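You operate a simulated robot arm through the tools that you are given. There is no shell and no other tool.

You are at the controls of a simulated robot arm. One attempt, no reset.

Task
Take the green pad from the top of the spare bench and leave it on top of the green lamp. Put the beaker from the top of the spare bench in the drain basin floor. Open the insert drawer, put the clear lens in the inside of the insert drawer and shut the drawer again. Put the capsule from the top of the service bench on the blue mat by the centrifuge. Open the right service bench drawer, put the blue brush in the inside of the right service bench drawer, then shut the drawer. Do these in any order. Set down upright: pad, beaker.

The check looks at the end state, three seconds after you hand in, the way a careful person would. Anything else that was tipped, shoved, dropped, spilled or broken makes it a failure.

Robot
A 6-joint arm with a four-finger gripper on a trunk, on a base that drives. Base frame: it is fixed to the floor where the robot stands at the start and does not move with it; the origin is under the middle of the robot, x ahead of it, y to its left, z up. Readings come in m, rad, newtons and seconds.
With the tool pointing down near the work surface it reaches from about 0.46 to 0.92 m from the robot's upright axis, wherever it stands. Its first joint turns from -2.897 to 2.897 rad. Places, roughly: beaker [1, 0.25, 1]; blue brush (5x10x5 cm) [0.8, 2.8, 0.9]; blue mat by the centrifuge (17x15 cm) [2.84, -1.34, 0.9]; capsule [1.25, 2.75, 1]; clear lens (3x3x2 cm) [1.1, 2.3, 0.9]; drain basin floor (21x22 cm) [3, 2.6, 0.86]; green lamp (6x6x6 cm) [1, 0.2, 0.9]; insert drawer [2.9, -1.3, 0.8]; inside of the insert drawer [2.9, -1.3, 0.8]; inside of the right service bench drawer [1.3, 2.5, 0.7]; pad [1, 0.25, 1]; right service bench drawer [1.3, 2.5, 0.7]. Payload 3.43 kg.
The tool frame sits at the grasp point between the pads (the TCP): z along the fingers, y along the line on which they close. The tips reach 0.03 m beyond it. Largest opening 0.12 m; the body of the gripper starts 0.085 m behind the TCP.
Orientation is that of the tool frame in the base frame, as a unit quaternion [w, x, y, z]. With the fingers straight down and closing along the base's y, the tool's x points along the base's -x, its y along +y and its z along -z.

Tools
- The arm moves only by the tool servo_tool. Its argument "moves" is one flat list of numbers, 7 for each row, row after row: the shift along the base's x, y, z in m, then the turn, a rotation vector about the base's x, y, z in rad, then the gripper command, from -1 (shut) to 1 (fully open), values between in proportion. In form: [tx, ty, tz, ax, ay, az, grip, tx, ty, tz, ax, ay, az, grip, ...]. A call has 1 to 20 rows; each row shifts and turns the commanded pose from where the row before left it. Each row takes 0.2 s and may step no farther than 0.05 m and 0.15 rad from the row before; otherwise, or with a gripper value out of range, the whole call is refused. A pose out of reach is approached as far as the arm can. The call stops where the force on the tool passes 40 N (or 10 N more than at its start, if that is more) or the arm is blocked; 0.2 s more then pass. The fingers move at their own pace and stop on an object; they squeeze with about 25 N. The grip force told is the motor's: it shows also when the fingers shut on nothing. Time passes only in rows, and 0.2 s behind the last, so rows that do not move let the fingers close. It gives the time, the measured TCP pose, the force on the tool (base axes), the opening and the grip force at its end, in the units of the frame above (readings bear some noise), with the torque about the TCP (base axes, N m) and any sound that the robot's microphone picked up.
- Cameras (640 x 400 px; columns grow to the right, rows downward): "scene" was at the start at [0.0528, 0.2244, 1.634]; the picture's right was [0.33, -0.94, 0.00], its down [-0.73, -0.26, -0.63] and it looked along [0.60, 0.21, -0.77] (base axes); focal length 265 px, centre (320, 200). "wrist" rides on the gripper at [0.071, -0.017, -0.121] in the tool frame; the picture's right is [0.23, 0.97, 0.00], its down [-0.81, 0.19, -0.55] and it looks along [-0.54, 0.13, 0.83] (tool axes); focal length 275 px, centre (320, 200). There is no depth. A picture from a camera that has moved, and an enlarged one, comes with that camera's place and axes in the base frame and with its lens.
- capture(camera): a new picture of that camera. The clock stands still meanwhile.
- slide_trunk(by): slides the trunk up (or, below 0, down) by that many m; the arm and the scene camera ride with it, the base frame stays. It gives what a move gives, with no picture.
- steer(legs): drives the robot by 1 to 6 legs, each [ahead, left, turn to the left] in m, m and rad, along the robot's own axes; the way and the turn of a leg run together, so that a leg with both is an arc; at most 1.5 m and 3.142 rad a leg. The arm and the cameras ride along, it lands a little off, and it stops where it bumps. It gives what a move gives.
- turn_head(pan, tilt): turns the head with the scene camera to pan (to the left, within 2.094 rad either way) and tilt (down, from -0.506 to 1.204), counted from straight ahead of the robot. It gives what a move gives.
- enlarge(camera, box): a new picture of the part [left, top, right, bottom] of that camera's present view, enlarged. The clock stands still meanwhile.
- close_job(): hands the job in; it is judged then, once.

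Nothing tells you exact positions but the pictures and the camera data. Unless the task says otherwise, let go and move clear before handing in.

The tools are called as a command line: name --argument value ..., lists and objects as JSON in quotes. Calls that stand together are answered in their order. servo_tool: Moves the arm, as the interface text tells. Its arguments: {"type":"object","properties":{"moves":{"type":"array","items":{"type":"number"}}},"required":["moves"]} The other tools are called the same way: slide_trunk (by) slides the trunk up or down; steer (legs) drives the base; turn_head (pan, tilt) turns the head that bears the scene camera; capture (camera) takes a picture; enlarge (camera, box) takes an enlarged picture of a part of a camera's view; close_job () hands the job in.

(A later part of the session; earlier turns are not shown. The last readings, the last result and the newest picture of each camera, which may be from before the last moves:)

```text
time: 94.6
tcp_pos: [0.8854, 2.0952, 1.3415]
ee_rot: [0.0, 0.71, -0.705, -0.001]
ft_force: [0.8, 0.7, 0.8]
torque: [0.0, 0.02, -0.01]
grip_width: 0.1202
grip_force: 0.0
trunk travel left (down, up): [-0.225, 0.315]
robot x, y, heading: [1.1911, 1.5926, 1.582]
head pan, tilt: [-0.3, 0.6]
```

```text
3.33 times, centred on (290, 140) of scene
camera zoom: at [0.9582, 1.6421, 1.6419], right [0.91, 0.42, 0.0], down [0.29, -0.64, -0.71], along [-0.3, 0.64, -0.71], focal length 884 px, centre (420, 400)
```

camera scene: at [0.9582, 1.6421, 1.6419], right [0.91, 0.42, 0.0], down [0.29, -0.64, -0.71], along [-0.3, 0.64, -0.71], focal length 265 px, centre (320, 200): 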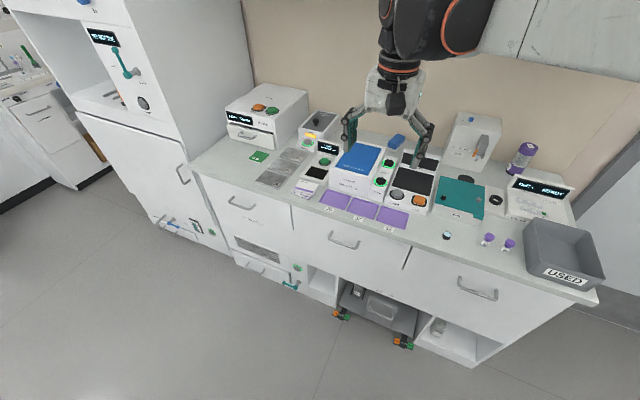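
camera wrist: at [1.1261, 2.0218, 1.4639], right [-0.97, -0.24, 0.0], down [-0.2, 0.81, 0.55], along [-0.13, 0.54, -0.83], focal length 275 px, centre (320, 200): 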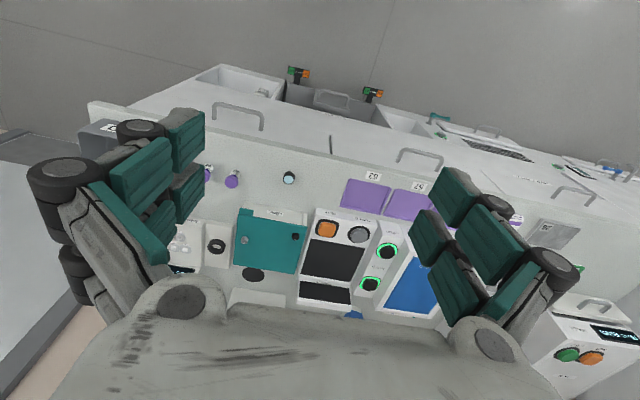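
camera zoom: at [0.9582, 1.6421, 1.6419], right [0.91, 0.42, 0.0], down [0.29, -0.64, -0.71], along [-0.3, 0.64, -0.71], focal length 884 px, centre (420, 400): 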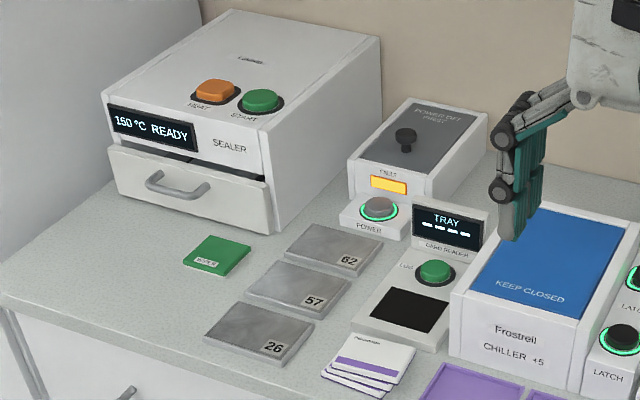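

The capsule is the purple twist-cap cylinder at about (1.355, 2.836), ~12 cm tall. I'll start with the right drawer: its handle bar is near (1.276, 2.253, 0.773). I'll drive to the right and back a bit, so the arm can pull it straight out.

steer --legs '[[0, -0.59, -0.01], [-0.18, 0, 0]]'

turn_head --pan 0.4 --tilt 0.8

capture --camera "scene"

```text
time: 99.0
tcp_pos: [1.4748, 1.9199, 1.3419]
ee_rot: [0.0, 0.711, -0.704, 0.0]
ft_force: [0.0, -1.0, 0.6]
torque: [0.08, 0.01, -0.01]
grip_width: 0.12
grip_force: 0.0
trunk travel left (down, up): [-0.225, 0.315]
robot x, y, heading: [1.7848, 1.418, 1.581]
head pan, tilt: [-0.3, 0.6]
```

```text
time: 100.1
tcp_pos: [1.4744, 1.9199, 1.3408]
ee_rot: [0.0, 0.711, -0.703, 0.0]
ft_force: [0.0, 0.0, 0.0]
torque: [-0.03, 0.02, 0.01]
grip_width: 0.12
grip_force: 0.1
trunk travel left (down, up): [-0.225, 0.315]
robot x, y, heading: [1.7833, 1.4158, 1.584]
head pan, tilt: [0.4, 0.799]
```

```text
taken
camera scene: at [1.5496, 1.4687, 1.6424], right [0.9, 0.44, 0.0], down [0.31, -0.63, -0.71], along [-0.31, 0.64, -0.7], focal length 265 px, centre (320, 200)
```

scene: 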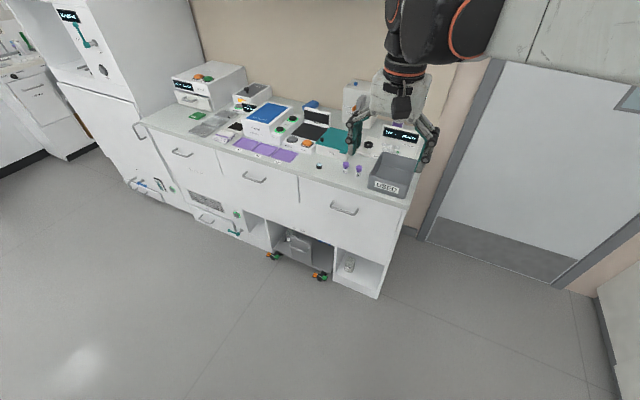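

I can see the right drawer handle well from here. I'll zoom for a third sightline.

enlarge --camera "scene" --box '[280, 160, 430, 270]'

```text
3.64 times, centred on (355, 215) of scene
camera zoom: at [1.5496, 1.4687, 1.6424], right [0.9, 0.44, 0.0], down [0.31, -0.63, -0.71], along [-0.31, 0.64, -0.7], focal length 964 px, centre (193, 146)
```

zoom: 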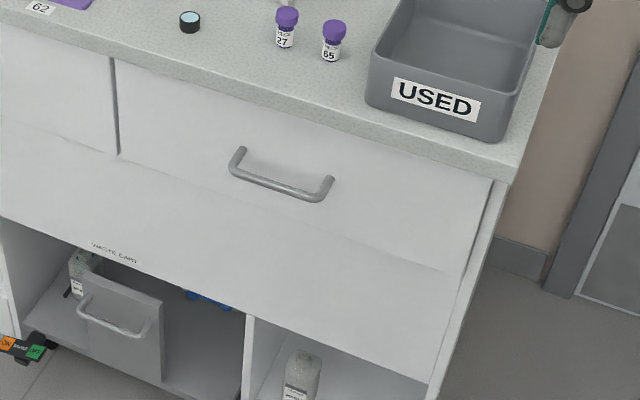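

Handle bar estimate: (1.282, 2.255, 0.765), horizontal along x. I'll move in front of it and rotate the tool to point at the bench with the fingers closing vertically.

servo_tool --moves '[-0.027, 0.018, -0.027, 0, 0, 0, 1, -0.027, 0.018, -0.027, 0, 0, 0, 1, -0.027, 0.018, -0.027, 0, 0, 0, 1, -0.027, 0.018, -0.027, 0, 0, 0, 1, -0.027, 0.018, -0.027, 0, 0, 0, 1, -0.027, 0.018, -0.027, 0, 0, 0, 1, -0.027, 0.018, -0.027, 0, 0, 0, 1]'

servo_tool --moves '[0, 0, 0, 0.086, 0.086, -0.086, 1, 0, 0, 0, 0.086, 0.086, -0.086, 1, 0, 0, 0, 0.086, 0.086, -0.086, 1, 0, 0, 0, 0.086, 0.086, -0.086, 1, 0, 0, 0, 0.086, 0.086, -0.086, 1, 0, 0, 0, 0.086, 0.086, -0.086, 1, 0, 0, 0, 0.086, 0.086, -0.086, 1]'

capture --camera "scene"

```text
time: 101.7
tcp_pos: [1.2853, 2.0486, 1.1523]
ee_rot: [-0.001, 0.71, -0.704, -0.001]
ft_force: [-0.5, 0.2, 0.6]
torque: [-0.03, 0.0, 0.01]
grip_width: 0.1199
grip_force: 0.0
trunk travel left (down, up): [-0.225, 0.315]
robot x, y, heading: [1.7852, 1.4197, 1.585]
head pan, tilt: [0.4, 0.799]
```

```text
time: 103.3
tcp_pos: [1.2868, 2.0474, 1.1532]
ee_rot: [0.002, -0.414, 0.814, 0.408]
ft_force: [0.3, 0.0, -0.6]
torque: [0.02, 0.0, 0.01]
grip_width: 0.12
grip_force: 0.1
trunk travel left (down, up): [-0.225, 0.315]
robot x, y, heading: [1.7852, 1.419, 1.582]
head pan, tilt: [0.4, 0.799]
```

```text
taken
camera scene: at [1.5531, 1.4694, 1.6406], right [0.92, 0.4, 0.0], down [0.29, -0.66, -0.7], along [-0.28, 0.64, -0.72], focal length 265 px, centre (320, 200)
```

scene: 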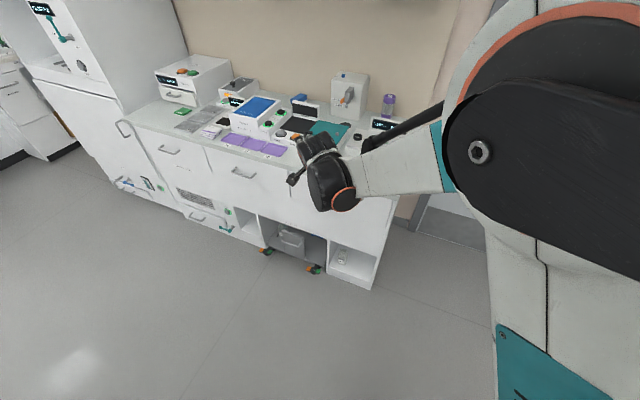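

The rotation is going fine. I'll complete the second half.

servo_tool --moves '[0, 0, 0, 0.0865, 0.0865, -0.0865, 1, 0, 0, 0, 0.0865, 0.0865, -0.0865, 1, 0, 0, 0, 0.0865, 0.0865, -0.0865, 1, 0, 0, 0, 0.0865, 0.0865, -0.0865, 1, 0, 0, 0, 0.0865, 0.0865, -0.0865, 1, 0, 0, 0, 0.0865, 0.0865, -0.0865, 1, 0, 0, 0, 0.0865, 0.0865, -0.0865, 1]'

capture --camera "scene"

capture --camera "wrist"

```text
time: 104.9
tcp_pos: [1.2889, 2.0504, 1.1517]
ee_rot: [0.028, -0.035, 0.726, 0.686]
ft_force: [-0.7, -0.2, 0.3]
torque: [-0.05, 0.0, -0.02]
grip_width: 0.1198
grip_force: 0.2
out of reach, approached as far as the arm can: row 7
trunk travel left (down, up): [-0.225, 0.315]
robot x, y, heading: [1.785, 1.4218, 1.582]
head pan, tilt: [0.4, 0.799]
```

```text
taken
camera scene: at [1.5527, 1.4698, 1.6405], right [0.92, 0.4, 0.0], down [0.29, -0.66, -0.7], along [-0.28, 0.64, -0.72], focal length 265 px, centre (320, 200)
```

scene: 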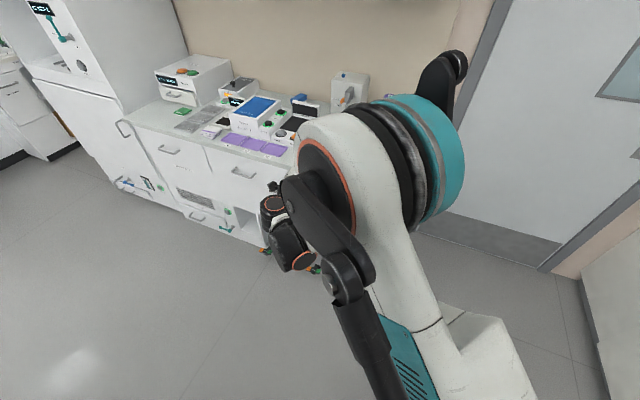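

```text
taken
camera wrist: at [1.2208, 1.9309, 1.1347], right [-0.32, 0.05, 0.95], down [0.79, -0.53, 0.29], along [0.52, 0.85, 0.13], focal length 275 px, centre (320, 200)
```

wrist: 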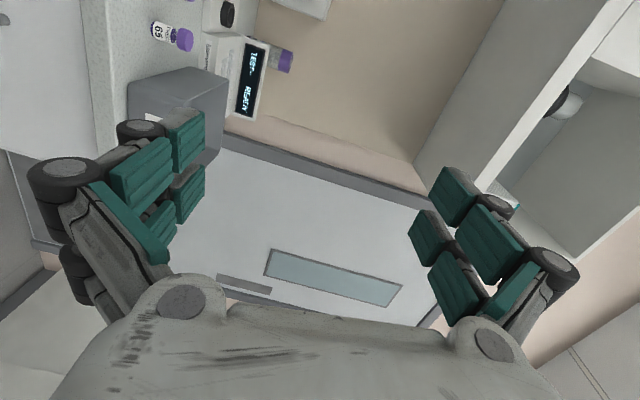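

The tool is nearly horizontal, just short of the last few degrees. I'll lower it to the handle height in front of the drawer and see whether the pose becomes fully reachable.

servo_tool --moves '[0, 0.011, -0.043, 0, 0, 0, 1, 0, 0.011, -0.043, 0, 0, 0, 1, 0, 0.011, -0.043, 0, 0, 0, 1, 0, 0.011, -0.043, 0, 0, 0, 1, 0, 0.011, -0.043, 0, 0, 0, 1]'

capture --camera "scene"

```text
time: 106.1
tcp_pos: [1.2912, 2.1079, 0.9366]
ee_rot: [0.028, -0.036, 0.726, 0.686]
ft_force: [-0.4, -0.6, 0.8]
torque: [-0.01, -0.07, 0.02]
grip_width: 0.12
grip_force: 0.0
trunk travel left (down, up): [-0.225, 0.315]
robot x, y, heading: [1.788, 1.4185, 1.582]
head pan, tilt: [0.4, 0.799]
```

```text
taken
camera scene: at [1.5529, 1.4696, 1.6405], right [0.92, 0.4, 0.0], down [0.29, -0.66, -0.7], along [-0.28, 0.64, -0.72], focal length 265 px, centre (320, 200)
```

scene: 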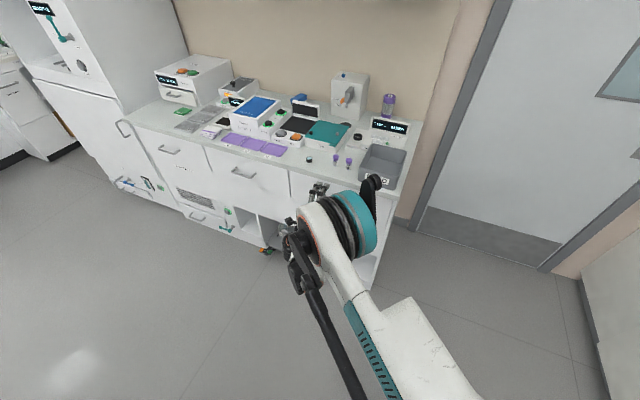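

The arm tracks well here. I'll go down to handle height and apply a small orientation correction.

servo_tool --moves '[0, 0.008, -0.043, 0.014, 0.022, 0, 1, 0, 0.008, -0.043, 0.014, 0.022, 0, 1, 0, 0.008, -0.043, 0.014, 0.022, 0, 1, 0, 0.008, -0.043, 0.014, 0.022, 0, 1]'

capture --camera "scene"

capture --camera "wrist"

```text
time: 107.1
tcp_pos: [1.3253, 2.1148, 0.8993]
ee_rot: [0.017, -0.032, 0.729, 0.683]
ft_force: [0.1, 0.3, 0.5]
torque: [0.05, 0.01, 0.0]
grip_width: 0.12
grip_force: 0.1
out of reach, approached as far as the arm can: row 1, 2, 3, 4
trunk travel left (down, up): [-0.225, 0.315]
robot x, y, heading: [1.7866, 1.4194, 1.583]
head pan, tilt: [0.4, 0.799]
```

```text
taken
camera scene: at [1.5532, 1.4694, 1.6406], right [0.92, 0.4, 0.0], down [0.29, -0.66, -0.7], along [-0.28, 0.64, -0.72], focal length 265 px, centre (320, 200)
```

scene: 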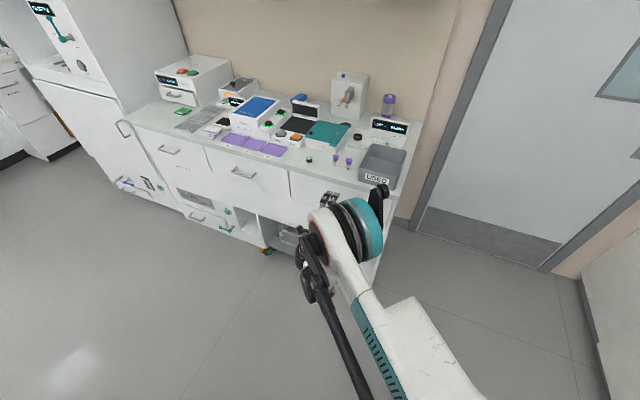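

```text
taken
camera wrist: at [1.2579, 1.9936, 0.8842], right [-0.3, 0.06, 0.95], down [0.81, -0.52, 0.28], along [0.51, 0.85, 0.11], focal length 275 px, centre (320, 200)
```

wrist: 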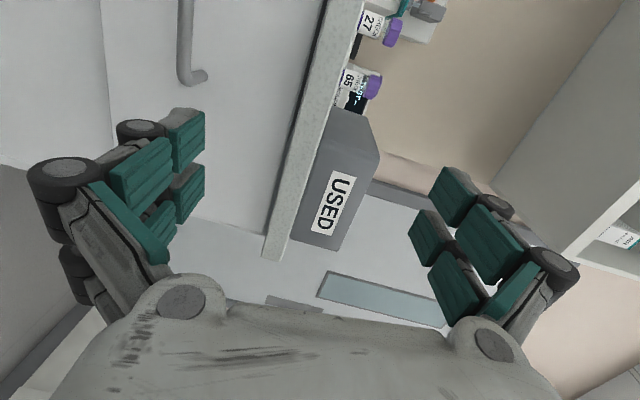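

The arm is at its reach limit in this posture, so I'll lower the trunk instead, which takes the tool down to handle height.

slide_trunk --by -0.134

servo_tool --moves '[-0.02, 0, 0, 0, 0, 0, 1, -0.02, 0, 0, 0, 0, 0, 1]'

capture --camera "wrist"

capture --camera "scene"

```text
time: 108.7
tcp_pos: [1.3249, 2.1145, 0.7653]
ee_rot: [0.017, -0.032, 0.729, 0.683]
ft_force: [0.5, -0.4, 0.7]
torque: [-0.01, -0.01, 0.0]
grip_width: 0.12
grip_force: 0.0
trunk travel left (down, up): [-0.091, 0.449]
robot x, y, heading: [1.7863, 1.419, 1.578]
head pan, tilt: [0.4, 0.799]
```

```text
time: 109.3
tcp_pos: [1.2875, 2.113, 0.7736]
ee_rot: [0.017, -0.034, 0.731, 0.682]
ft_force: [0.3, -0.2, -0.9]
torque: [-0.02, 0.01, 0.01]
grip_width: 0.1199
grip_force: 0.1
out of reach, approached as far as the arm can: row 1, 2
trunk travel left (down, up): [-0.091, 0.449]
robot x, y, heading: [1.7872, 1.4188, 1.586]
head pan, tilt: [0.4, 0.799]
```

```text
taken
camera wrist: at [1.22, 1.992, 0.7587], right [-0.3, 0.06, 0.95], down [0.81, -0.52, 0.29], along [0.51, 0.85, 0.11], focal length 275 px, centre (320, 200)
```

wrist: 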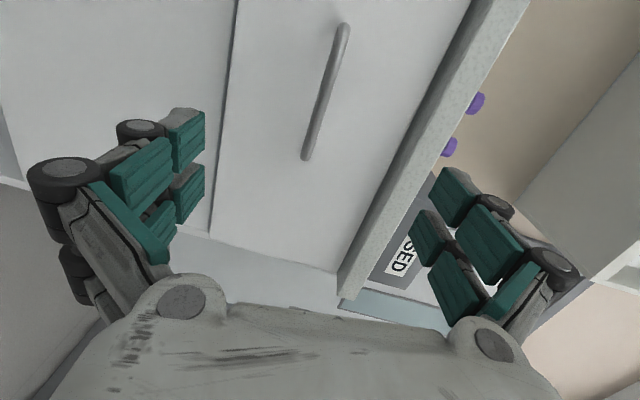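

```text
taken
camera scene: at [1.5532, 1.4695, 1.5066], right [0.92, 0.4, 0.0], down [0.29, -0.66, -0.7], along [-0.28, 0.64, -0.72], focal length 265 px, centre (320, 200)
```

scene: 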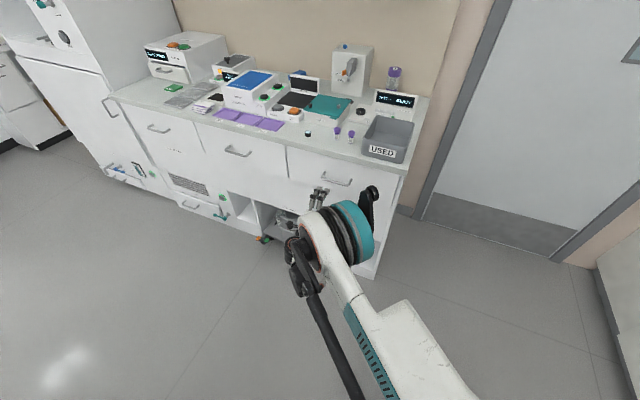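

The handle bar sits at z ≈ 0.763, spanning x 1.216–1.334. I'll lower the trunk 1 cm to align, then test whether the arm can push forward toward it.

slide_trunk --by -0.011

servo_tool --moves '[-0.005, 0.03, 0, 0, 0, 0, 1, 0, 0.03, 0, 0, 0, 0, 1]'

```text
time: 109.9
tcp_pos: [1.2879, 2.1124, 0.7618]
ee_rot: [0.017, -0.033, 0.731, 0.682]
ft_force: [0.1, 0.1, 0.3]
torque: [0.01, 0.0, -0.01]
grip_width: 0.1203
grip_force: 0.1
trunk travel left (down, up): [-0.08, 0.46]
robot x, y, heading: [1.7846, 1.4206, 1.582]
head pan, tilt: [0.4, 0.799]
```

```text
time: 110.5
tcp_pos: [1.2885, 2.1683, 0.7774]
ee_rot: [0.017, -0.032, 0.731, 0.681]
ft_force: [-0.9, 0.1, 0.2]
torque: [0.0, -0.02, -0.02]
grip_width: 0.1199
grip_force: 0.1
out of reach, approached as far as the arm can: row 1, 2
trunk travel left (down, up): [-0.08, 0.46]
robot x, y, heading: [1.7901, 1.4187, 1.585]
head pan, tilt: [0.4, 0.799]
```

The arm is near full extension, so I'll retract a little and bring the base closer instead.

servo_tool --moves '[0, -0.04, 0, 0, 0, 0, 1, 0, -0.04, 0, 0, 0, 0, 1, 0, -0.04, 0, 0, 0, 0, 1]'

steer --legs '[[0.13, 0, -0.01]]'

capture --camera "wrist"

```text
time: 111.3
tcp_pos: [1.2882, 2.047, 0.777]
ee_rot: [0.02, -0.035, 0.732, 0.68]
ft_force: [0.0, -0.1, -0.4]
torque: [0.0, 0.04, 0.02]
grip_width: 0.12
grip_force: 0.0
trunk travel left (down, up): [-0.08, 0.46]
robot x, y, heading: [1.7821, 1.416, 1.586]
head pan, tilt: [0.4, 0.799]
```

```text
time: 112.6
tcp_pos: [1.292, 2.1827, 0.7773]
ee_rot: [0.022, -0.032, 0.731, 0.681]
ft_force: [1.1, -0.3, 0.5]
torque: [-0.02, 0.0, -0.01]
grip_width: 0.1201
grip_force: 0.1
trunk travel left (down, up): [-0.08, 0.46]
robot x, y, heading: [1.784, 1.5519, 1.569]
head pan, tilt: [0.4, 0.799]
```

```text
taken
camera wrist: at [1.2225, 2.0625, 0.7632], right [-0.3, 0.07, 0.95], down [0.8, -0.52, 0.29], along [0.52, 0.85, 0.11], focal length 275 px, centre (320, 200)
```

wrist: 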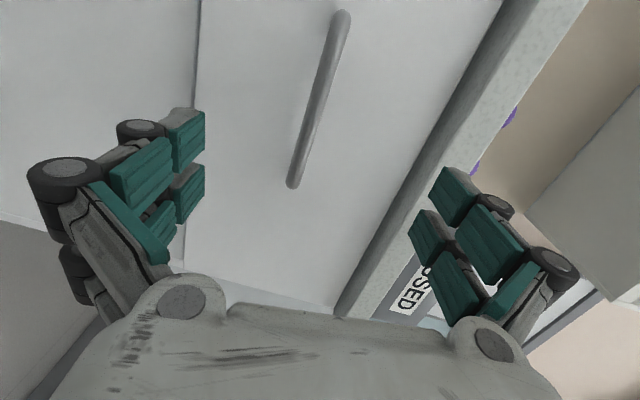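

Bar is confirmed at z 0.763, x 1.216–1.333. I'll move the open fingers around it.

servo_tool --moves '[-0.008, 0.01, -0.007, 0, 0, 0, 0.5, -0.008, 0.015, -0.007, 0, 0, 0, 0.4, 0, 0.02, 0, 0, 0, 0, 0.3, 0, 0.018, 0, 0, 0, 0, 0.3]'

capture --camera "wrist"

```text
time: 113.6
tcp_pos: [1.275, 2.2443, 0.7642]
ee_rot: [0.021, -0.033, 0.733, 0.679]
ft_force: [-0.3, -0.8, -0.5]
torque: [0.01, -0.01, -0.01]
grip_width: 0.0781
grip_force: 0.0
trunk travel left (down, up): [-0.08, 0.46]
robot x, y, heading: [1.7832, 1.5523, 1.576]
head pan, tilt: [0.4, 0.799]
```

```text
taken
camera wrist: at [1.2065, 2.1236, 0.7505], right [-0.3, 0.07, 0.95], down [0.8, -0.52, 0.29], along [0.52, 0.85, 0.1], focal length 275 px, centre (320, 200)
```

wrist: 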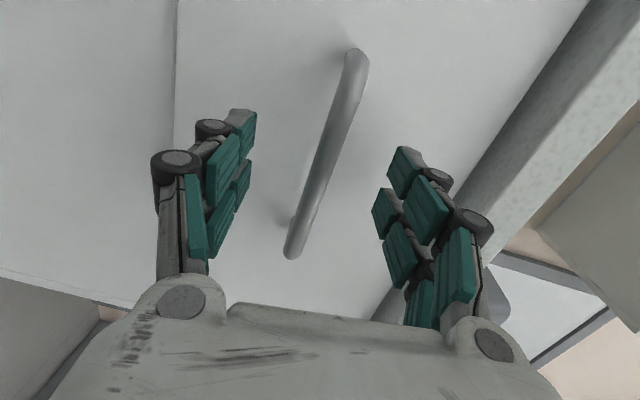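

The bar is between the fingers at TCP depth. I'll close on it.

servo_tool --moves '[0, 0, 0, 0, 0, 0, 0, 0, 0, 0, 0, 0, 0, -0.4, 0, 0, 0, 0, 0, 0, -1, 0, 0, 0, 0, 0, 0, -1]'

capture --camera "wrist"

```text
time: 114.6
tcp_pos: [1.275, 2.2446, 0.7633]
ee_rot: [0.02, -0.031, 0.734, 0.678]
ft_force: [2.5, -2.7, -8.1]
torque: [-0.11, 2.24, -0.14]
grip_width: 0.0138
grip_force: 44.9
trunk travel left (down, up): [-0.08, 0.46]
robot x, y, heading: [1.7833, 1.5481, 1.574]
head pan, tilt: [0.4, 0.799]
```

```text
taken
camera wrist: at [1.2065, 2.1237, 0.75], right [-0.3, 0.07, 0.95], down [0.8, -0.52, 0.29], along [0.52, 0.85, 0.1], focal length 275 px, centre (320, 200)
```

wrist: 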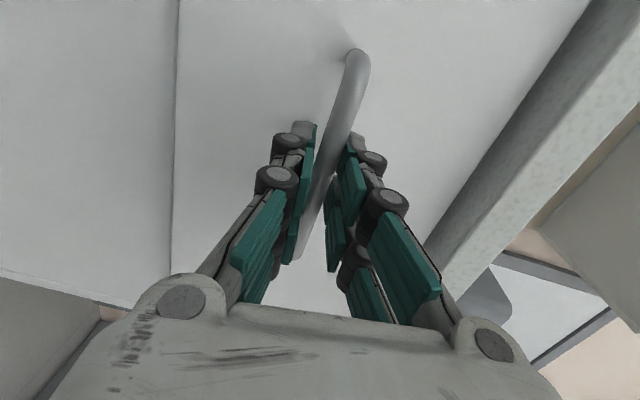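

The handle is gripped (1.4 cm bar). I'll start pulling straight out along −y.

servo_tool --moves '[0, -0.015, 0, 0, 0, 0, -1, 0, -0.02, 0, 0, 0, 0, -1, 0, -0.025, 0, 0, 0, 0, -1, 0, -0.03, 0, 0, 0, 0, -1]'

```text
time: 115.6
tcp_pos: [1.2741, 2.1585, 0.7639]
ee_rot: [0.022, -0.034, 0.733, 0.679]
ft_force: [1.4, -0.9, -9.6]
torque: [-0.21, 2.08, -1.34]
grip_width: 0.0143
grip_force: 44.7
trunk travel left (down, up): [-0.08, 0.46]
robot x, y, heading: [1.7858, 1.5514, 1.577]
head pan, tilt: [0.4, 0.799]
```

The drawer slides. I'll keep pulling.

servo_tool --moves '[0, -0.03, 0, 0, 0, 0, -1, 0, -0.03, 0, 0, 0, 0, -1, 0, -0.03, 0, 0, 0, 0, -1, 0, -0.03, 0, 0, 0, 0, -1, 0, -0.03, 0, 0, 0, 0, -1]'

capture --camera "scene"

```text
time: 116.1
tcp_pos: [1.2732, 2.1336, 0.7637]
ee_rot: [0.027, -0.028, 0.735, 0.677]
ft_force: [1.8, 0.4, -3.9]
torque: [-0.03, 2.2, -0.13]
grip_width: 0.0142
grip_force: 45.4
out of reach, approached as far as the arm can: row 1, 2
trunk travel left (down, up): [-0.08, 0.46]
robot x, y, heading: [1.7858, 1.5514, 1.575]
head pan, tilt: [0.4, 0.799]
stopped in row 2: the force on the tool passed its limit at 47 N (the readings are from after the stop); the commanded pose is now the measured one
```

```text
taken
camera scene: at [1.5531, 1.6026, 1.4958], right [0.92, 0.39, 0.0], down [0.28, -0.66, -0.7], along [-0.27, 0.64, -0.72], focal length 265 px, centre (320, 200)
```

scene: 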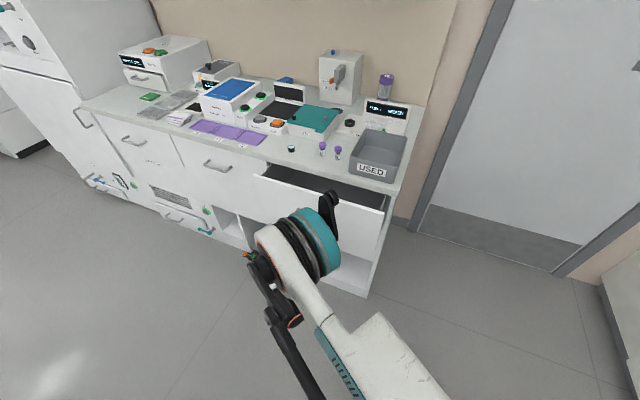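

The drawer is open about 11 cm and the arm is at its limit. I'll pull the rest by driving the base back slowly.

steer --legs '[[-0.1, 0, 0]]'

capture --camera "scene"

```text
time: 117.2
tcp_pos: [1.2733, 2.0322, 0.7632]
ee_rot: [0.028, -0.03, 0.735, 0.677]
ft_force: [5.6, -1.3, -9.0]
torque: [-0.08, 2.13, -0.31]
grip_width: 0.0142
grip_force: 45.5
trunk travel left (down, up): [-0.08, 0.46]
robot x, y, heading: [1.786, 1.4515, 1.571]
head pan, tilt: [0.4, 0.799]
```

```text
taken
camera scene: at [1.5533, 1.501, 1.4956], right [0.92, 0.39, 0.0], down [0.28, -0.66, -0.7], along [-0.27, 0.64, -0.72], focal length 265 px, centre (320, 200)
```

scene: 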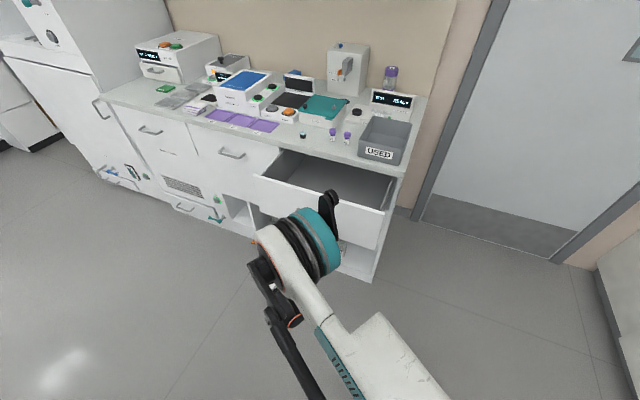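

About 21 cm open now. A bit more for easy access.

steer --legs '[[-0.06, 0, 0]]'

servo_tool --moves '[0, 0, 0, 0, 0, 0, -0.6, 0, 0, 0, 0, 0, 0, -0.1, 0, 0, 0, 0, 0, 0, 0.2]'

capture --camera "wrist"

```text
time: 118.2
tcp_pos: [1.2764, 1.9713, 0.7634]
ee_rot: [0.028, -0.03, 0.735, 0.677]
ft_force: [-4.7, -0.6, -3.0]
torque: [-0.04, 2.16, 0.09]
grip_width: 0.0145
grip_force: 45.0
trunk travel left (down, up): [-0.08, 0.46]
robot x, y, heading: [1.7851, 1.3852, 1.575]
head pan, tilt: [0.4, 0.799]
```

```text
time: 119.0
tcp_pos: [1.2745, 1.9716, 0.7635]
ee_rot: [0.028, -0.03, 0.734, 0.677]
ft_force: [0.2, 0.0, 0.6]
torque: [0.01, 0.01, -0.01]
grip_width: 0.0718
grip_force: 0.2
trunk travel left (down, up): [-0.08, 0.46]
robot x, y, heading: [1.7883, 1.3869, 1.567]
head pan, tilt: [0.4, 0.799]
```

```text
taken
camera wrist: at [1.2048, 1.8515, 0.7499], right [-0.31, 0.08, 0.95], down [0.79, -0.53, 0.3], along [0.53, 0.84, 0.1], focal length 275 px, centre (320, 200)
```

wrist: 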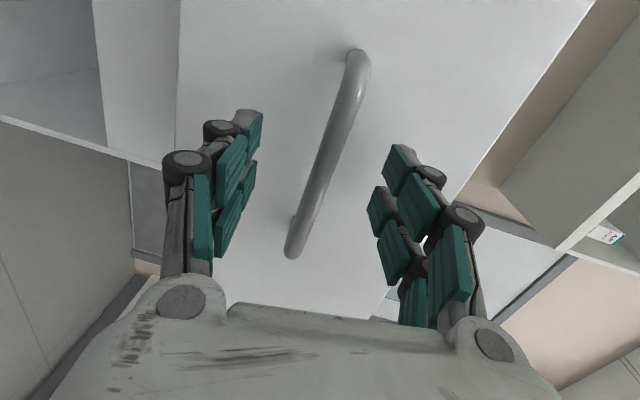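

Handle released with the drawer ~27 cm open. I'll back the base off, raise the trunk and arm, then turn the tool downward again.

steer --legs '[[-0.12, 0, 0]]'

slide_trunk --by 0.145

servo_tool --moves '[0, 0, 0.04, 0, 0, 0, 0.2, 0, 0, 0.045, 0, 0, 0, 0.2, 0, 0, 0.045, 0, 0, 0, 0.2, 0, 0, 0.045, 0, 0, 0, 0.2, 0, 0, 0.045, 0, 0, 0, 0.2, 0, 0, 0.045, 0, 0, 0, 0.2]'

capture --camera "scene"

```text
time: 120.2
tcp_pos: [1.2746, 1.8492, 0.7631]
ee_rot: [0.028, -0.03, 0.734, 0.678]
ft_force: [-0.2, 1.2, -0.4]
torque: [0.0, -0.01, 0.01]
grip_width: 0.0722
grip_force: 0.1
trunk travel left (down, up): [-0.08, 0.46]
robot x, y, heading: [1.7866, 1.2685, 1.574]
head pan, tilt: [0.4, 0.799]
```

```text
time: 122.0
tcp_pos: [1.2754, 1.8487, 0.9093]
ee_rot: [0.028, -0.03, 0.735, 0.677]
ft_force: [-0.7, -0.7, 0.2]
torque: [0.01, 0.0, -0.01]
grip_width: 0.072
grip_force: 0.1
trunk travel left (down, up): [-0.225, 0.315]
robot x, y, heading: [1.7872, 1.2666, 1.572]
head pan, tilt: [0.4, 0.799]
```

```text
time: 123.4
tcp_pos: [1.275, 1.8498, 1.1751]
ee_rot: [0.029, -0.03, 0.735, 0.677]
ft_force: [0.8, 0.3, 0.2]
torque: [-0.01, 0.0, -0.04]
grip_width: 0.0719
grip_force: 0.1
trunk travel left (down, up): [-0.225, 0.315]
robot x, y, heading: [1.7865, 1.2643, 1.573]
head pan, tilt: [0.4, 0.799]
```

```text
taken
camera scene: at [1.5542, 1.3169, 1.6407], right [0.92, 0.39, 0.0], down [0.28, -0.66, -0.7], along [-0.27, 0.64, -0.72], focal length 265 px, centre (320, 200)
```

scene: 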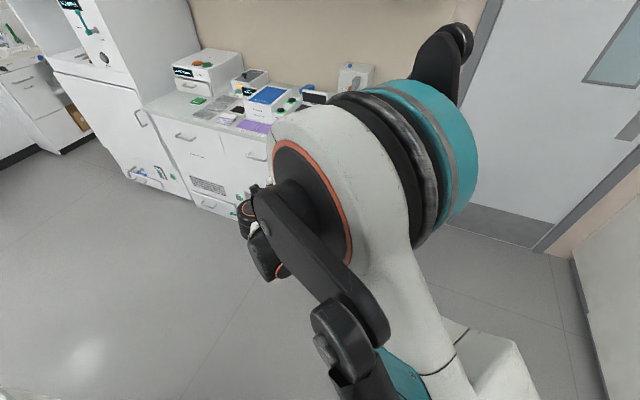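

I'll rotate the tool back to pointing down.

servo_tool --moves '[0, 0, 0, -0.086, -0.086, 0.086, 0.2, 0, 0, 0, -0.086, -0.086, 0.086, 0.2, 0, 0, 0, -0.086, -0.086, 0.086, 0.2, 0, 0, 0, -0.086, -0.086, 0.086, 0.2, 0, 0, 0, -0.086, -0.086, 0.086, 0.2, 0, 0, 0, -0.086, -0.086, 0.086, 0.2, 0, 0, 0, -0.086, -0.086, 0.086, 0.2, 0, 0, 0, -0.086, -0.086, 0.086, 0.2, 0, 0, 0, -0.086, -0.086, 0.086, 0.2, 0, 0, 0, -0.086, -0.086, 0.086, 0.2, 0, 0, 0, -0.086, -0.086, 0.086, 0.2, 0, 0, 0, -0.086, -0.086, 0.086, 0.2, 0, 0, 0, -0.086, -0.086, 0.086, 0.2, 0, 0, 0, -0.086, -0.086, 0.086, 0.2]'

```text
time: 126.4
tcp_pos: [1.2747, 1.8486, 1.1743]
ee_rot: [-0.028, 0.733, -0.679, 0.027]
ft_force: [-0.1, 0.3, 0.6]
torque: [-0.02, 0.0, -0.01]
grip_width: 0.072
grip_force: 0.0
trunk travel left (down, up): [-0.225, 0.315]
robot x, y, heading: [1.7849, 1.2656, 1.568]
head pan, tilt: [0.4, 0.799]
```

I'll fix the small tilt/yaw error and bring the arm back to the robot's centre line, raised for driving.

servo_tool --moves '[0.02, 0, 0.02, 0, 0.078, -0.077, 1, 0.045, 0, 0.01, 0, 0, 0, 1, 0.045, 0, 0.01, 0, 0, 0, 1, 0.045, -0.005, 0.01, 0, 0, 0, 1, 0.045, -0.005, 0.01, 0, 0, 0, 1, 0.045, -0.005, 0.01, 0, 0, 0, 1, 0.045, -0.005, 0.01, 0, 0, 0, 1, 0.045, -0.01, 0.01, 0, 0, 0, 1, 0.045, -0.01, 0.01, 0, 0, 0, 1, 0.045, -0.01, 0.01, 0, 0, 0, 1]'

```text
time: 128.6
tcp_pos: [1.7017, 1.7974, 1.2857]
ee_rot: [-0.001, 0.708, -0.707, -0.001]
ft_force: [0.7, 0.1, 0.1]
torque: [-0.01, 0.02, 0.01]
grip_width: 0.12
grip_force: 0.1
trunk travel left (down, up): [-0.225, 0.315]
robot x, y, heading: [1.7849, 1.2648, 1.575]
head pan, tilt: [0.4, 0.799]
```

Tool is pointing down again. Now I'll drive past the open drawer to the left, staying at y ≈ 1.57.

steer --legs '[[0.3, 0, 0], [0, 1.06, 0]]'

turn_head --pan -0.3 --tilt 0.7

capture --camera "scene"

capture --camera "wrist"

```text
time: 135.7
tcp_pos: [0.6474, 2.1079, 1.2856]
ee_rot: [0.001, -0.702, 0.712, 0.002]
ft_force: [0.2, 0.2, -0.2]
torque: [0.0, 0.01, -0.02]
grip_width: 0.1198
grip_force: 0.1
trunk travel left (down, up): [-0.225, 0.315]
robot x, y, heading: [0.7224, 1.5731, 1.561]
head pan, tilt: [0.4, 0.799]
```

```text
time: 136.8
tcp_pos: [0.6479, 2.1086, 1.2859]
ee_rot: [0.001, -0.702, 0.712, 0.001]
ft_force: [-0.3, 0.2, 0.0]
torque: [0.01, -0.01, 0.02]
grip_width: 0.1199
grip_force: 0.1
trunk travel left (down, up): [-0.225, 0.315]
robot x, y, heading: [0.7235, 1.5742, 1.56]
head pan, tilt: [-0.3, 0.7]
```

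```text
taken
camera scene: at [0.528, 1.6382, 1.6459], right [1.0, -0.04, 0.0], down [-0.03, -0.67, -0.74], along [0.03, 0.74, -0.67], focal length 265 px, centre (320, 200)
```

scene: 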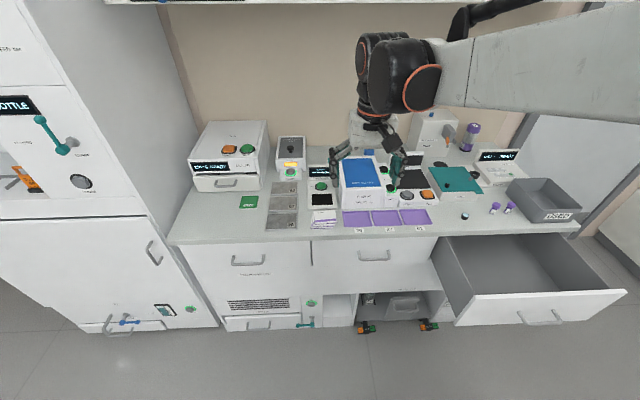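

```text
taken
camera wrist: at [0.664, 2.0393, 1.4052], right [-0.98, -0.22, 0.0], down [-0.18, 0.81, 0.56], along [-0.12, 0.54, -0.83], focal length 275 px, centre (320, 200)
```

wrist: 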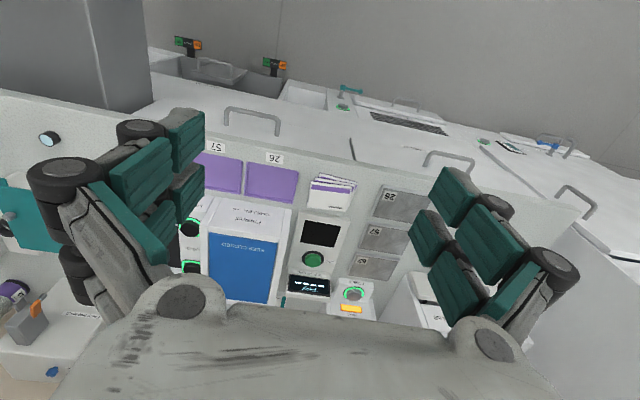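

The right drawer is open and empty. I'll drive forward to reach the brush at the back of the bench.

steer --legs '[[0.34, 0, 0.01]]'

capture --camera "wrist"

capture --camera "scene"

```text
time: 139.0
tcp_pos: [0.6467, 2.4541, 1.2866]
ee_rot: [0.0, -0.704, 0.71, 0.001]
ft_force: [0.4, 0.2, -0.6]
torque: [-0.03, 0.02, 0.0]
grip_width: 0.1204
grip_force: 0.0
trunk travel left (down, up): [-0.225, 0.315]
robot x, y, heading: [0.7288, 1.9192, 1.568]
head pan, tilt: [-0.3, 0.7]
```

```text
taken
camera wrist: at [0.6641, 2.3828, 1.4051], right [-0.97, -0.22, 0.0], down [-0.18, 0.81, 0.56], along [-0.12, 0.54, -0.83], focal length 275 px, centre (320, 200)
```

wrist: 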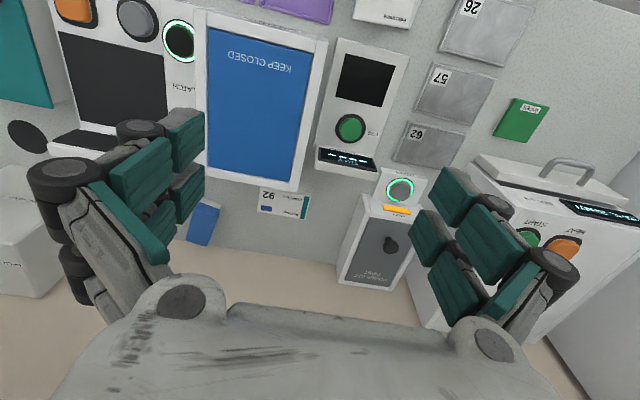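

```text
taken
camera scene: at [0.5302, 1.9828, 1.6467], right [1.0, -0.04, 0.0], down [-0.02, -0.66, -0.75], along [0.03, 0.75, -0.66], focal length 265 px, centre (320, 200)
```

scene: 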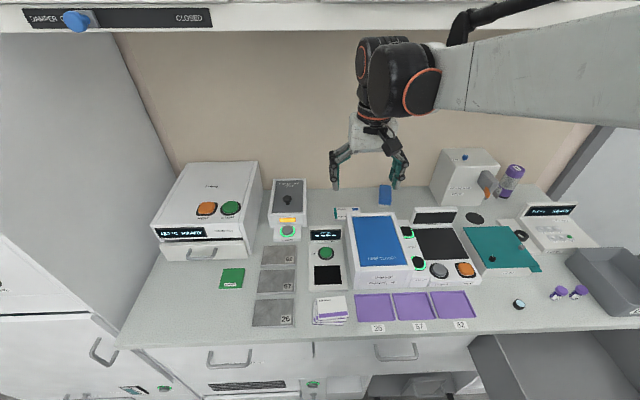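

The wrist joint is close under the wall cabinet, so I'll lower the arm first, and zoom on the brush seen at left in the wrist picture.

servo_tool --moves '[0, 0, -0.045, 0, 0, 0, 1, 0, 0, -0.045, 0, 0, 0, 1, 0, 0, -0.04, 0, 0, 0, 1]'

enlarge --camera "scene" --box '[350, 160, 420, 220]'

capture --camera "wrist"

```text
time: 139.8
tcp_pos: [0.6475, 2.4537, 1.1547]
ee_rot: [0.001, -0.705, 0.709, 0.002]
ft_force: [0.5, -0.2, -0.3]
torque: [-0.01, -0.01, -0.01]
grip_width: 0.1199
grip_force: 0.0
trunk travel left (down, up): [-0.225, 0.315]
robot x, y, heading: [0.7297, 1.9183, 1.566]
head pan, tilt: [-0.3, 0.7]
```

```text
6.67 times, centred on (385, 190) of scene
camera zoom: at [0.5521, 1.9797, 1.6488], right [0.96, -0.29, 0.0], down [-0.19, -0.62, -0.76], along [0.22, 0.73, -0.64], focal length 1768 px, centre (-113, 267)
```

zoom: 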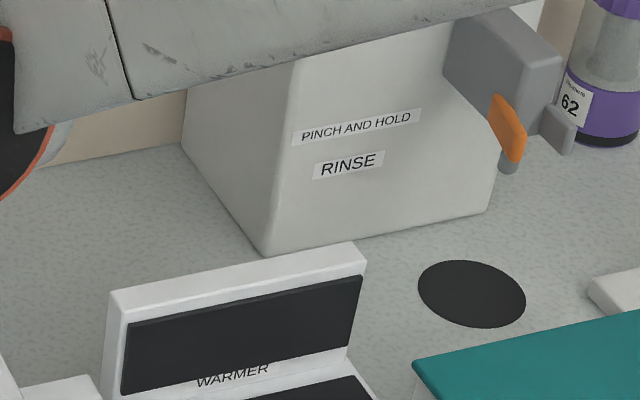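

```text
taken
camera wrist: at [0.6634, 2.3842, 1.274], right [-0.97, -0.22, 0.0], down [-0.18, 0.81, 0.56], along [-0.12, 0.54, -0.83], focal length 275 px, centre (320, 200)
```

wrist: 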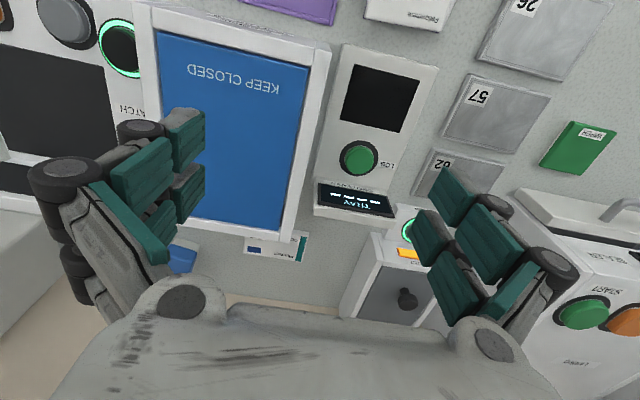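

Path to the brush is clear at this height (Rinse unit starts at x ≈ 1.05). I'll move the gripper toward it.

servo_tool --moves '[0.0225, 0.03, 0, 0, 0, 0, 1, 0.0225, 0.03, 0, 0, 0, 0, 1, 0.0225, 0.03, 0, 0, 0, 0, 1, 0.0225, 0.03, 0, 0, 0, 0, 1, 0.0225, 0.03, 0, 0, 0, 0, 1, 0.0225, 0.03, 0, 0, 0, 0, 1, 0.0225, 0.03, 0, 0, 0, 0, 1, 0.0225, 0.03, 0, 0, 0, 0, 1]'

capture --camera "wrist"

capture --camera "scene"

```text
time: 141.6
tcp_pos: [0.8306, 2.6925, 1.1573]
ee_rot: [-0.001, -0.705, 0.71, 0.001]
ft_force: [0.1, -0.6, 0.0]
torque: [-0.03, 0.01, -0.04]
grip_width: 0.1197
grip_force: 0.1
trunk travel left (down, up): [-0.225, 0.315]
robot x, y, heading: [0.7245, 1.9149, 1.567]
head pan, tilt: [-0.3, 0.7]
```

```text
taken
camera wrist: at [0.8469, 2.6222, 1.2763], right [-0.97, -0.22, 0.0], down [-0.18, 0.81, 0.56], along [-0.12, 0.54, -0.83], focal length 275 px, centre (320, 200)
```

wrist: 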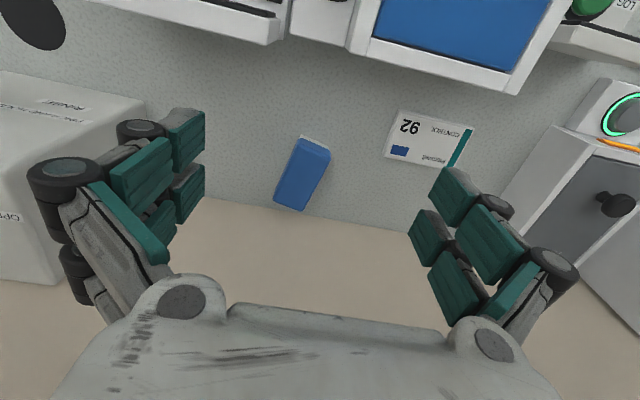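

```text
taken
camera scene: at [0.5532, 1.98, 1.6488], right [0.95, -0.3, 0.0], down [-0.19, -0.61, -0.76], along [0.23, 0.73, -0.65], focal length 265 px, centre (320, 200)
```

scene: 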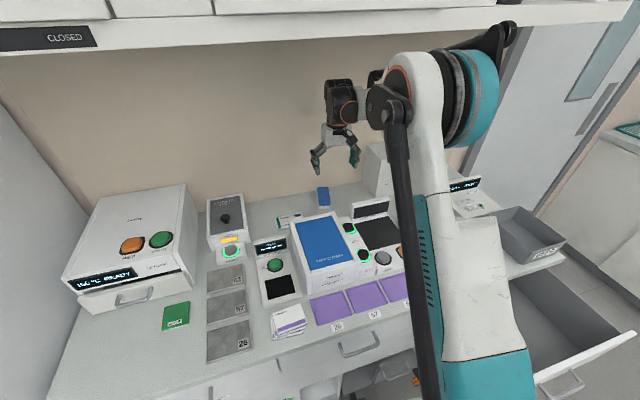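

The brush is clearly visible between the fingers. I'll zoom to get its orientation.

enlarge --camera "wrist" --box '[250, 120, 360, 220]'

```text
4.00 times, centred on (305, 170) of wrist
camera zoom: at [0.8469, 2.6222, 1.2763], right [-0.97, -0.22, 0.0], down [-0.18, 0.81, 0.56], along [-0.12, 0.54, -0.83], focal length 1101 px, centre (380, 320)
```

zoom: 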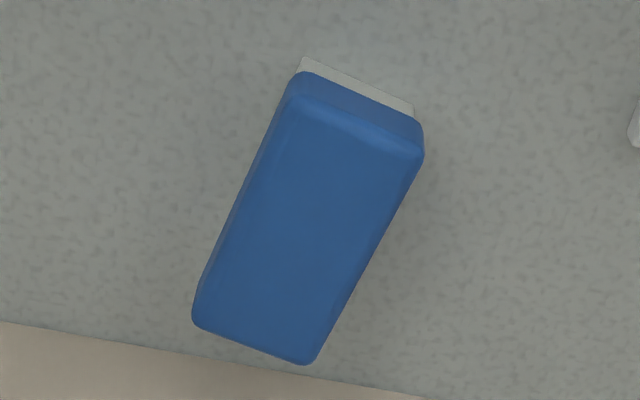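

Brush centre is (0.832, 2.809), turned about −0.21 rad, top near z 0.948. I'll align the gripper with it and descend part way.

servo_tool --moves '[0.0005, 0.04, 0, 0, 0, -0.1, 1, 0.0005, 0.04, 0, 0, 0, -0.105, 1, 0, 0.036, 0, 0, 0, 0, 1, 0, 0, -0.04, 0, 0, 0, 1, 0, 0, -0.045, 0, 0, 0, 1, 0, 0, -0.045, 0, 0, 0, 1]'

capture --camera "wrist"

capture --camera "scene"

```text
time: 143.0
tcp_pos: [0.8278, 2.8053, 1.0222]
ee_rot: [0.001, -0.628, 0.778, 0.001]
ft_force: [0.2, 0.1, -0.4]
torque: [0.04, -0.01, -0.04]
grip_width: 0.1197
grip_force: 0.2
trunk travel left (down, up): [-0.225, 0.315]
robot x, y, heading: [0.7219, 1.9191, 1.569]
head pan, tilt: [-0.3, 0.7]
```

```text
taken
camera wrist: at [0.8289, 2.7342, 1.1425], right [-1.0, -0.02, 0.0], down [-0.02, 0.83, 0.56], along [-0.01, 0.55, -0.83], focal length 275 px, centre (320, 200)
```

wrist: 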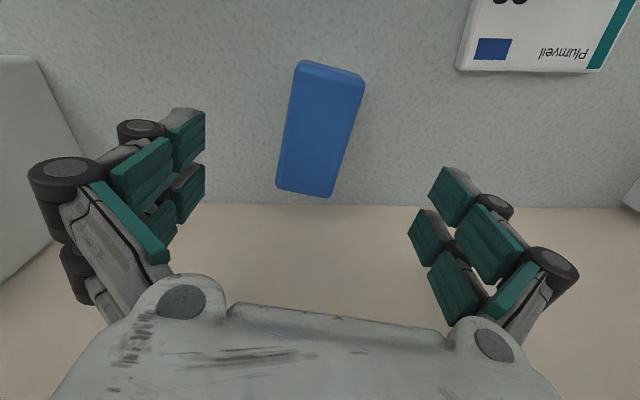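

```text
taken
camera scene: at [0.5528, 1.9802, 1.6488], right [0.95, -0.3, 0.0], down [-0.19, -0.61, -0.76], along [0.23, 0.73, -0.64], focal length 265 px, centre (320, 200)
```

scene: 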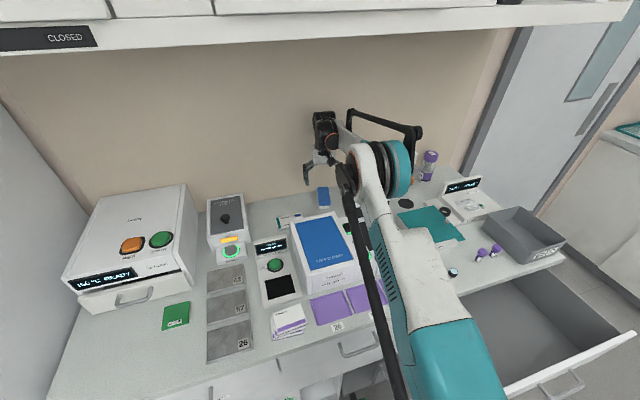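

The gripper is aligned with the brush. I'll go down and grip.

servo_tool --moves '[0.002, 0, -0.03, 0, 0, 0, 1, 0, 0, -0.03, 0, 0, 0, 1, 0, 0, -0.022, 0, 0, 0, 1, 0, 0, 0, 0, 0, 0, 0.2, 0, 0, 0, 0, 0, 0, -1, 0, 0, 0, 0, 0, 0, -1, 0, 0, 0, 0, 0, 0, -1]'

capture --camera "wrist"

```text
time: 144.6
tcp_pos: [0.8312, 2.8069, 0.9437]
ee_rot: [0.0, -0.628, 0.778, 0.002]
ft_force: [0.8, 0.7, -0.6]
torque: [-0.02, 0.04, 0.0]
grip_width: 0.0495
grip_force: 25.1
trunk travel left (down, up): [-0.225, 0.315]
robot x, y, heading: [0.7268, 1.9183, 1.559]
head pan, tilt: [-0.3, 0.7]
```

```text
taken
camera wrist: at [0.8326, 2.736, 1.0626], right [-1.0, -0.02, 0.0], down [-0.02, 0.83, 0.56], along [-0.01, 0.56, -0.83], focal length 275 px, centre (320, 200)
```

wrist: 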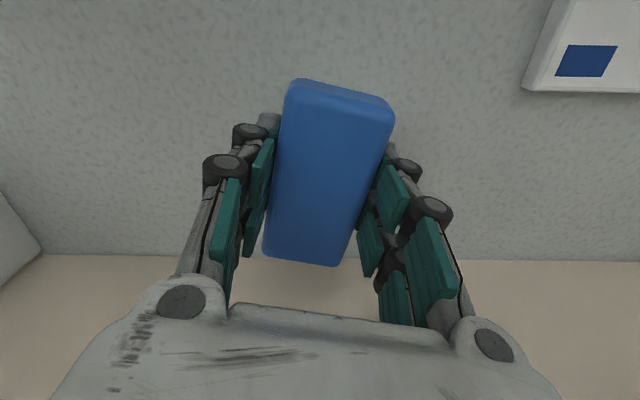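

Brush is held. I'll lift and draw the arm back toward the robot.

servo_tool --moves '[0, 0, 0.03, 0, 0, 0, -1, 0, 0, 0.045, 0, 0, 0, -1, 0, 0, 0.045, 0, 0, 0, -1, 0, 0, 0.045, 0, 0, 0, -1, 0, 0, 0.045, 0, 0, 0, -1, -0.01, -0.04, 0.005, 0, 0, 0, -1, -0.01, -0.045, 0, 0, 0, 0, -1, -0.01, -0.045, 0, 0, 0, 0, -1, -0.01, -0.045, 0, 0, 0, 0, -1, -0.01, -0.045, 0, 0, 0, 0, -1, -0.01, -0.045, 0, 0, 0, 0, -1, -0.01, -0.045, 0, 0, 0, 0, -1, -0.01, -0.045, 0, 0, 0, 0, -1]'

capture --camera "scene"

```text
time: 147.4
tcp_pos: [0.7512, 2.4535, 1.1588]
ee_rot: [0.001, -0.628, 0.778, 0.002]
ft_force: [0.6, -1.1, -1.4]
torque: [0.05, 0.01, -0.01]
grip_width: 0.049
grip_force: 25.4
trunk travel left (down, up): [-0.225, 0.315]
robot x, y, heading: [0.7233, 1.9176, 1.565]
head pan, tilt: [-0.3, 0.7]
```

```text
taken
camera scene: at [0.5526, 1.978, 1.649], right [0.95, -0.3, 0.0], down [-0.19, -0.61, -0.77], along [0.23, 0.73, -0.64], focal length 265 px, centre (320, 200)
```

scene: 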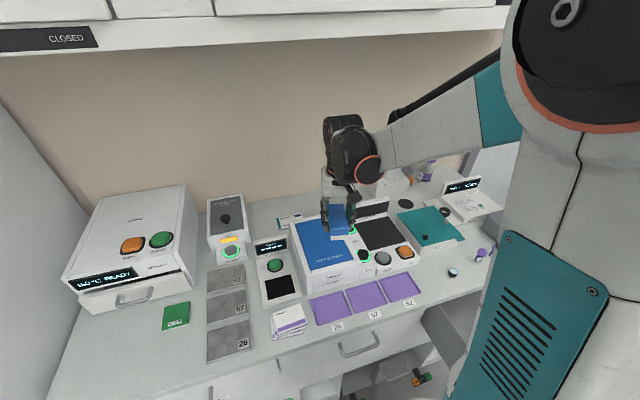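

Now I'll back up and slide right to stand in front of the open drawer.

steer --legs '[[-0.38, 0, 0.005], [0, -0.53, 0]]'

turn_head --pan 0.0 --tilt 0.9

capture --camera "scene"

capture --camera "wrist"

```text
time: 152.5
tcp_pos: [1.2957, 2.0799, 1.1577]
ee_rot: [0.001, -0.623, 0.782, 0.003]
ft_force: [-0.1, -0.3, -0.8]
torque: [0.02, 0.0, 0.0]
grip_width: 0.0488
grip_force: 24.9
trunk travel left (down, up): [-0.225, 0.315]
robot x, y, heading: [1.2643, 1.5421, 1.556]
head pan, tilt: [-0.3, 0.7]
```

```text
time: 153.3
tcp_pos: [1.2941, 2.0789, 1.1589]
ee_rot: [0.001, -0.623, 0.782, 0.002]
ft_force: [-0.1, -0.3, -0.5]
torque: [-0.02, -0.02, 0.03]
grip_width: 0.049
grip_force: 24.7
trunk travel left (down, up): [-0.225, 0.315]
robot x, y, heading: [1.2594, 1.5406, 1.549]
head pan, tilt: [0.0, 0.901]
```

```text
taken
camera scene: at [1.0649, 1.6006, 1.6327], right [1.0, -0.02, 0.0], down [-0.01, -0.78, -0.62], along [0.01, 0.62, -0.78], focal length 265 px, centre (320, 200)
```

scene: 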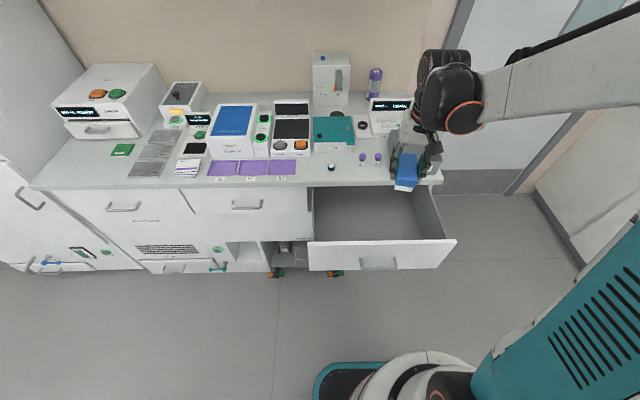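

```text
taken
camera wrist: at [1.2951, 2.0073, 1.2776], right [-1.0, -0.01, 0.0], down [-0.01, 0.83, 0.56], along [0.0, 0.56, -0.83], focal length 275 px, centre (320, 200)
```

wrist: 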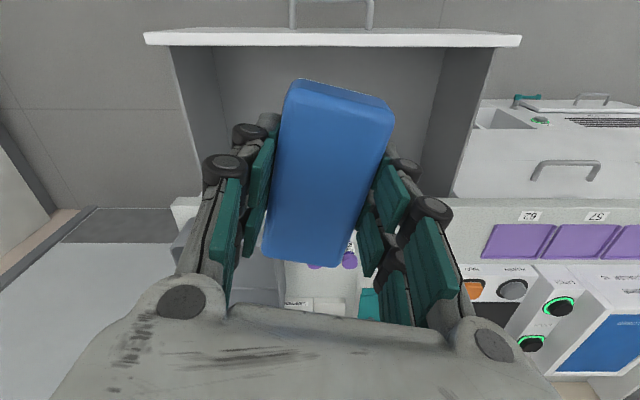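

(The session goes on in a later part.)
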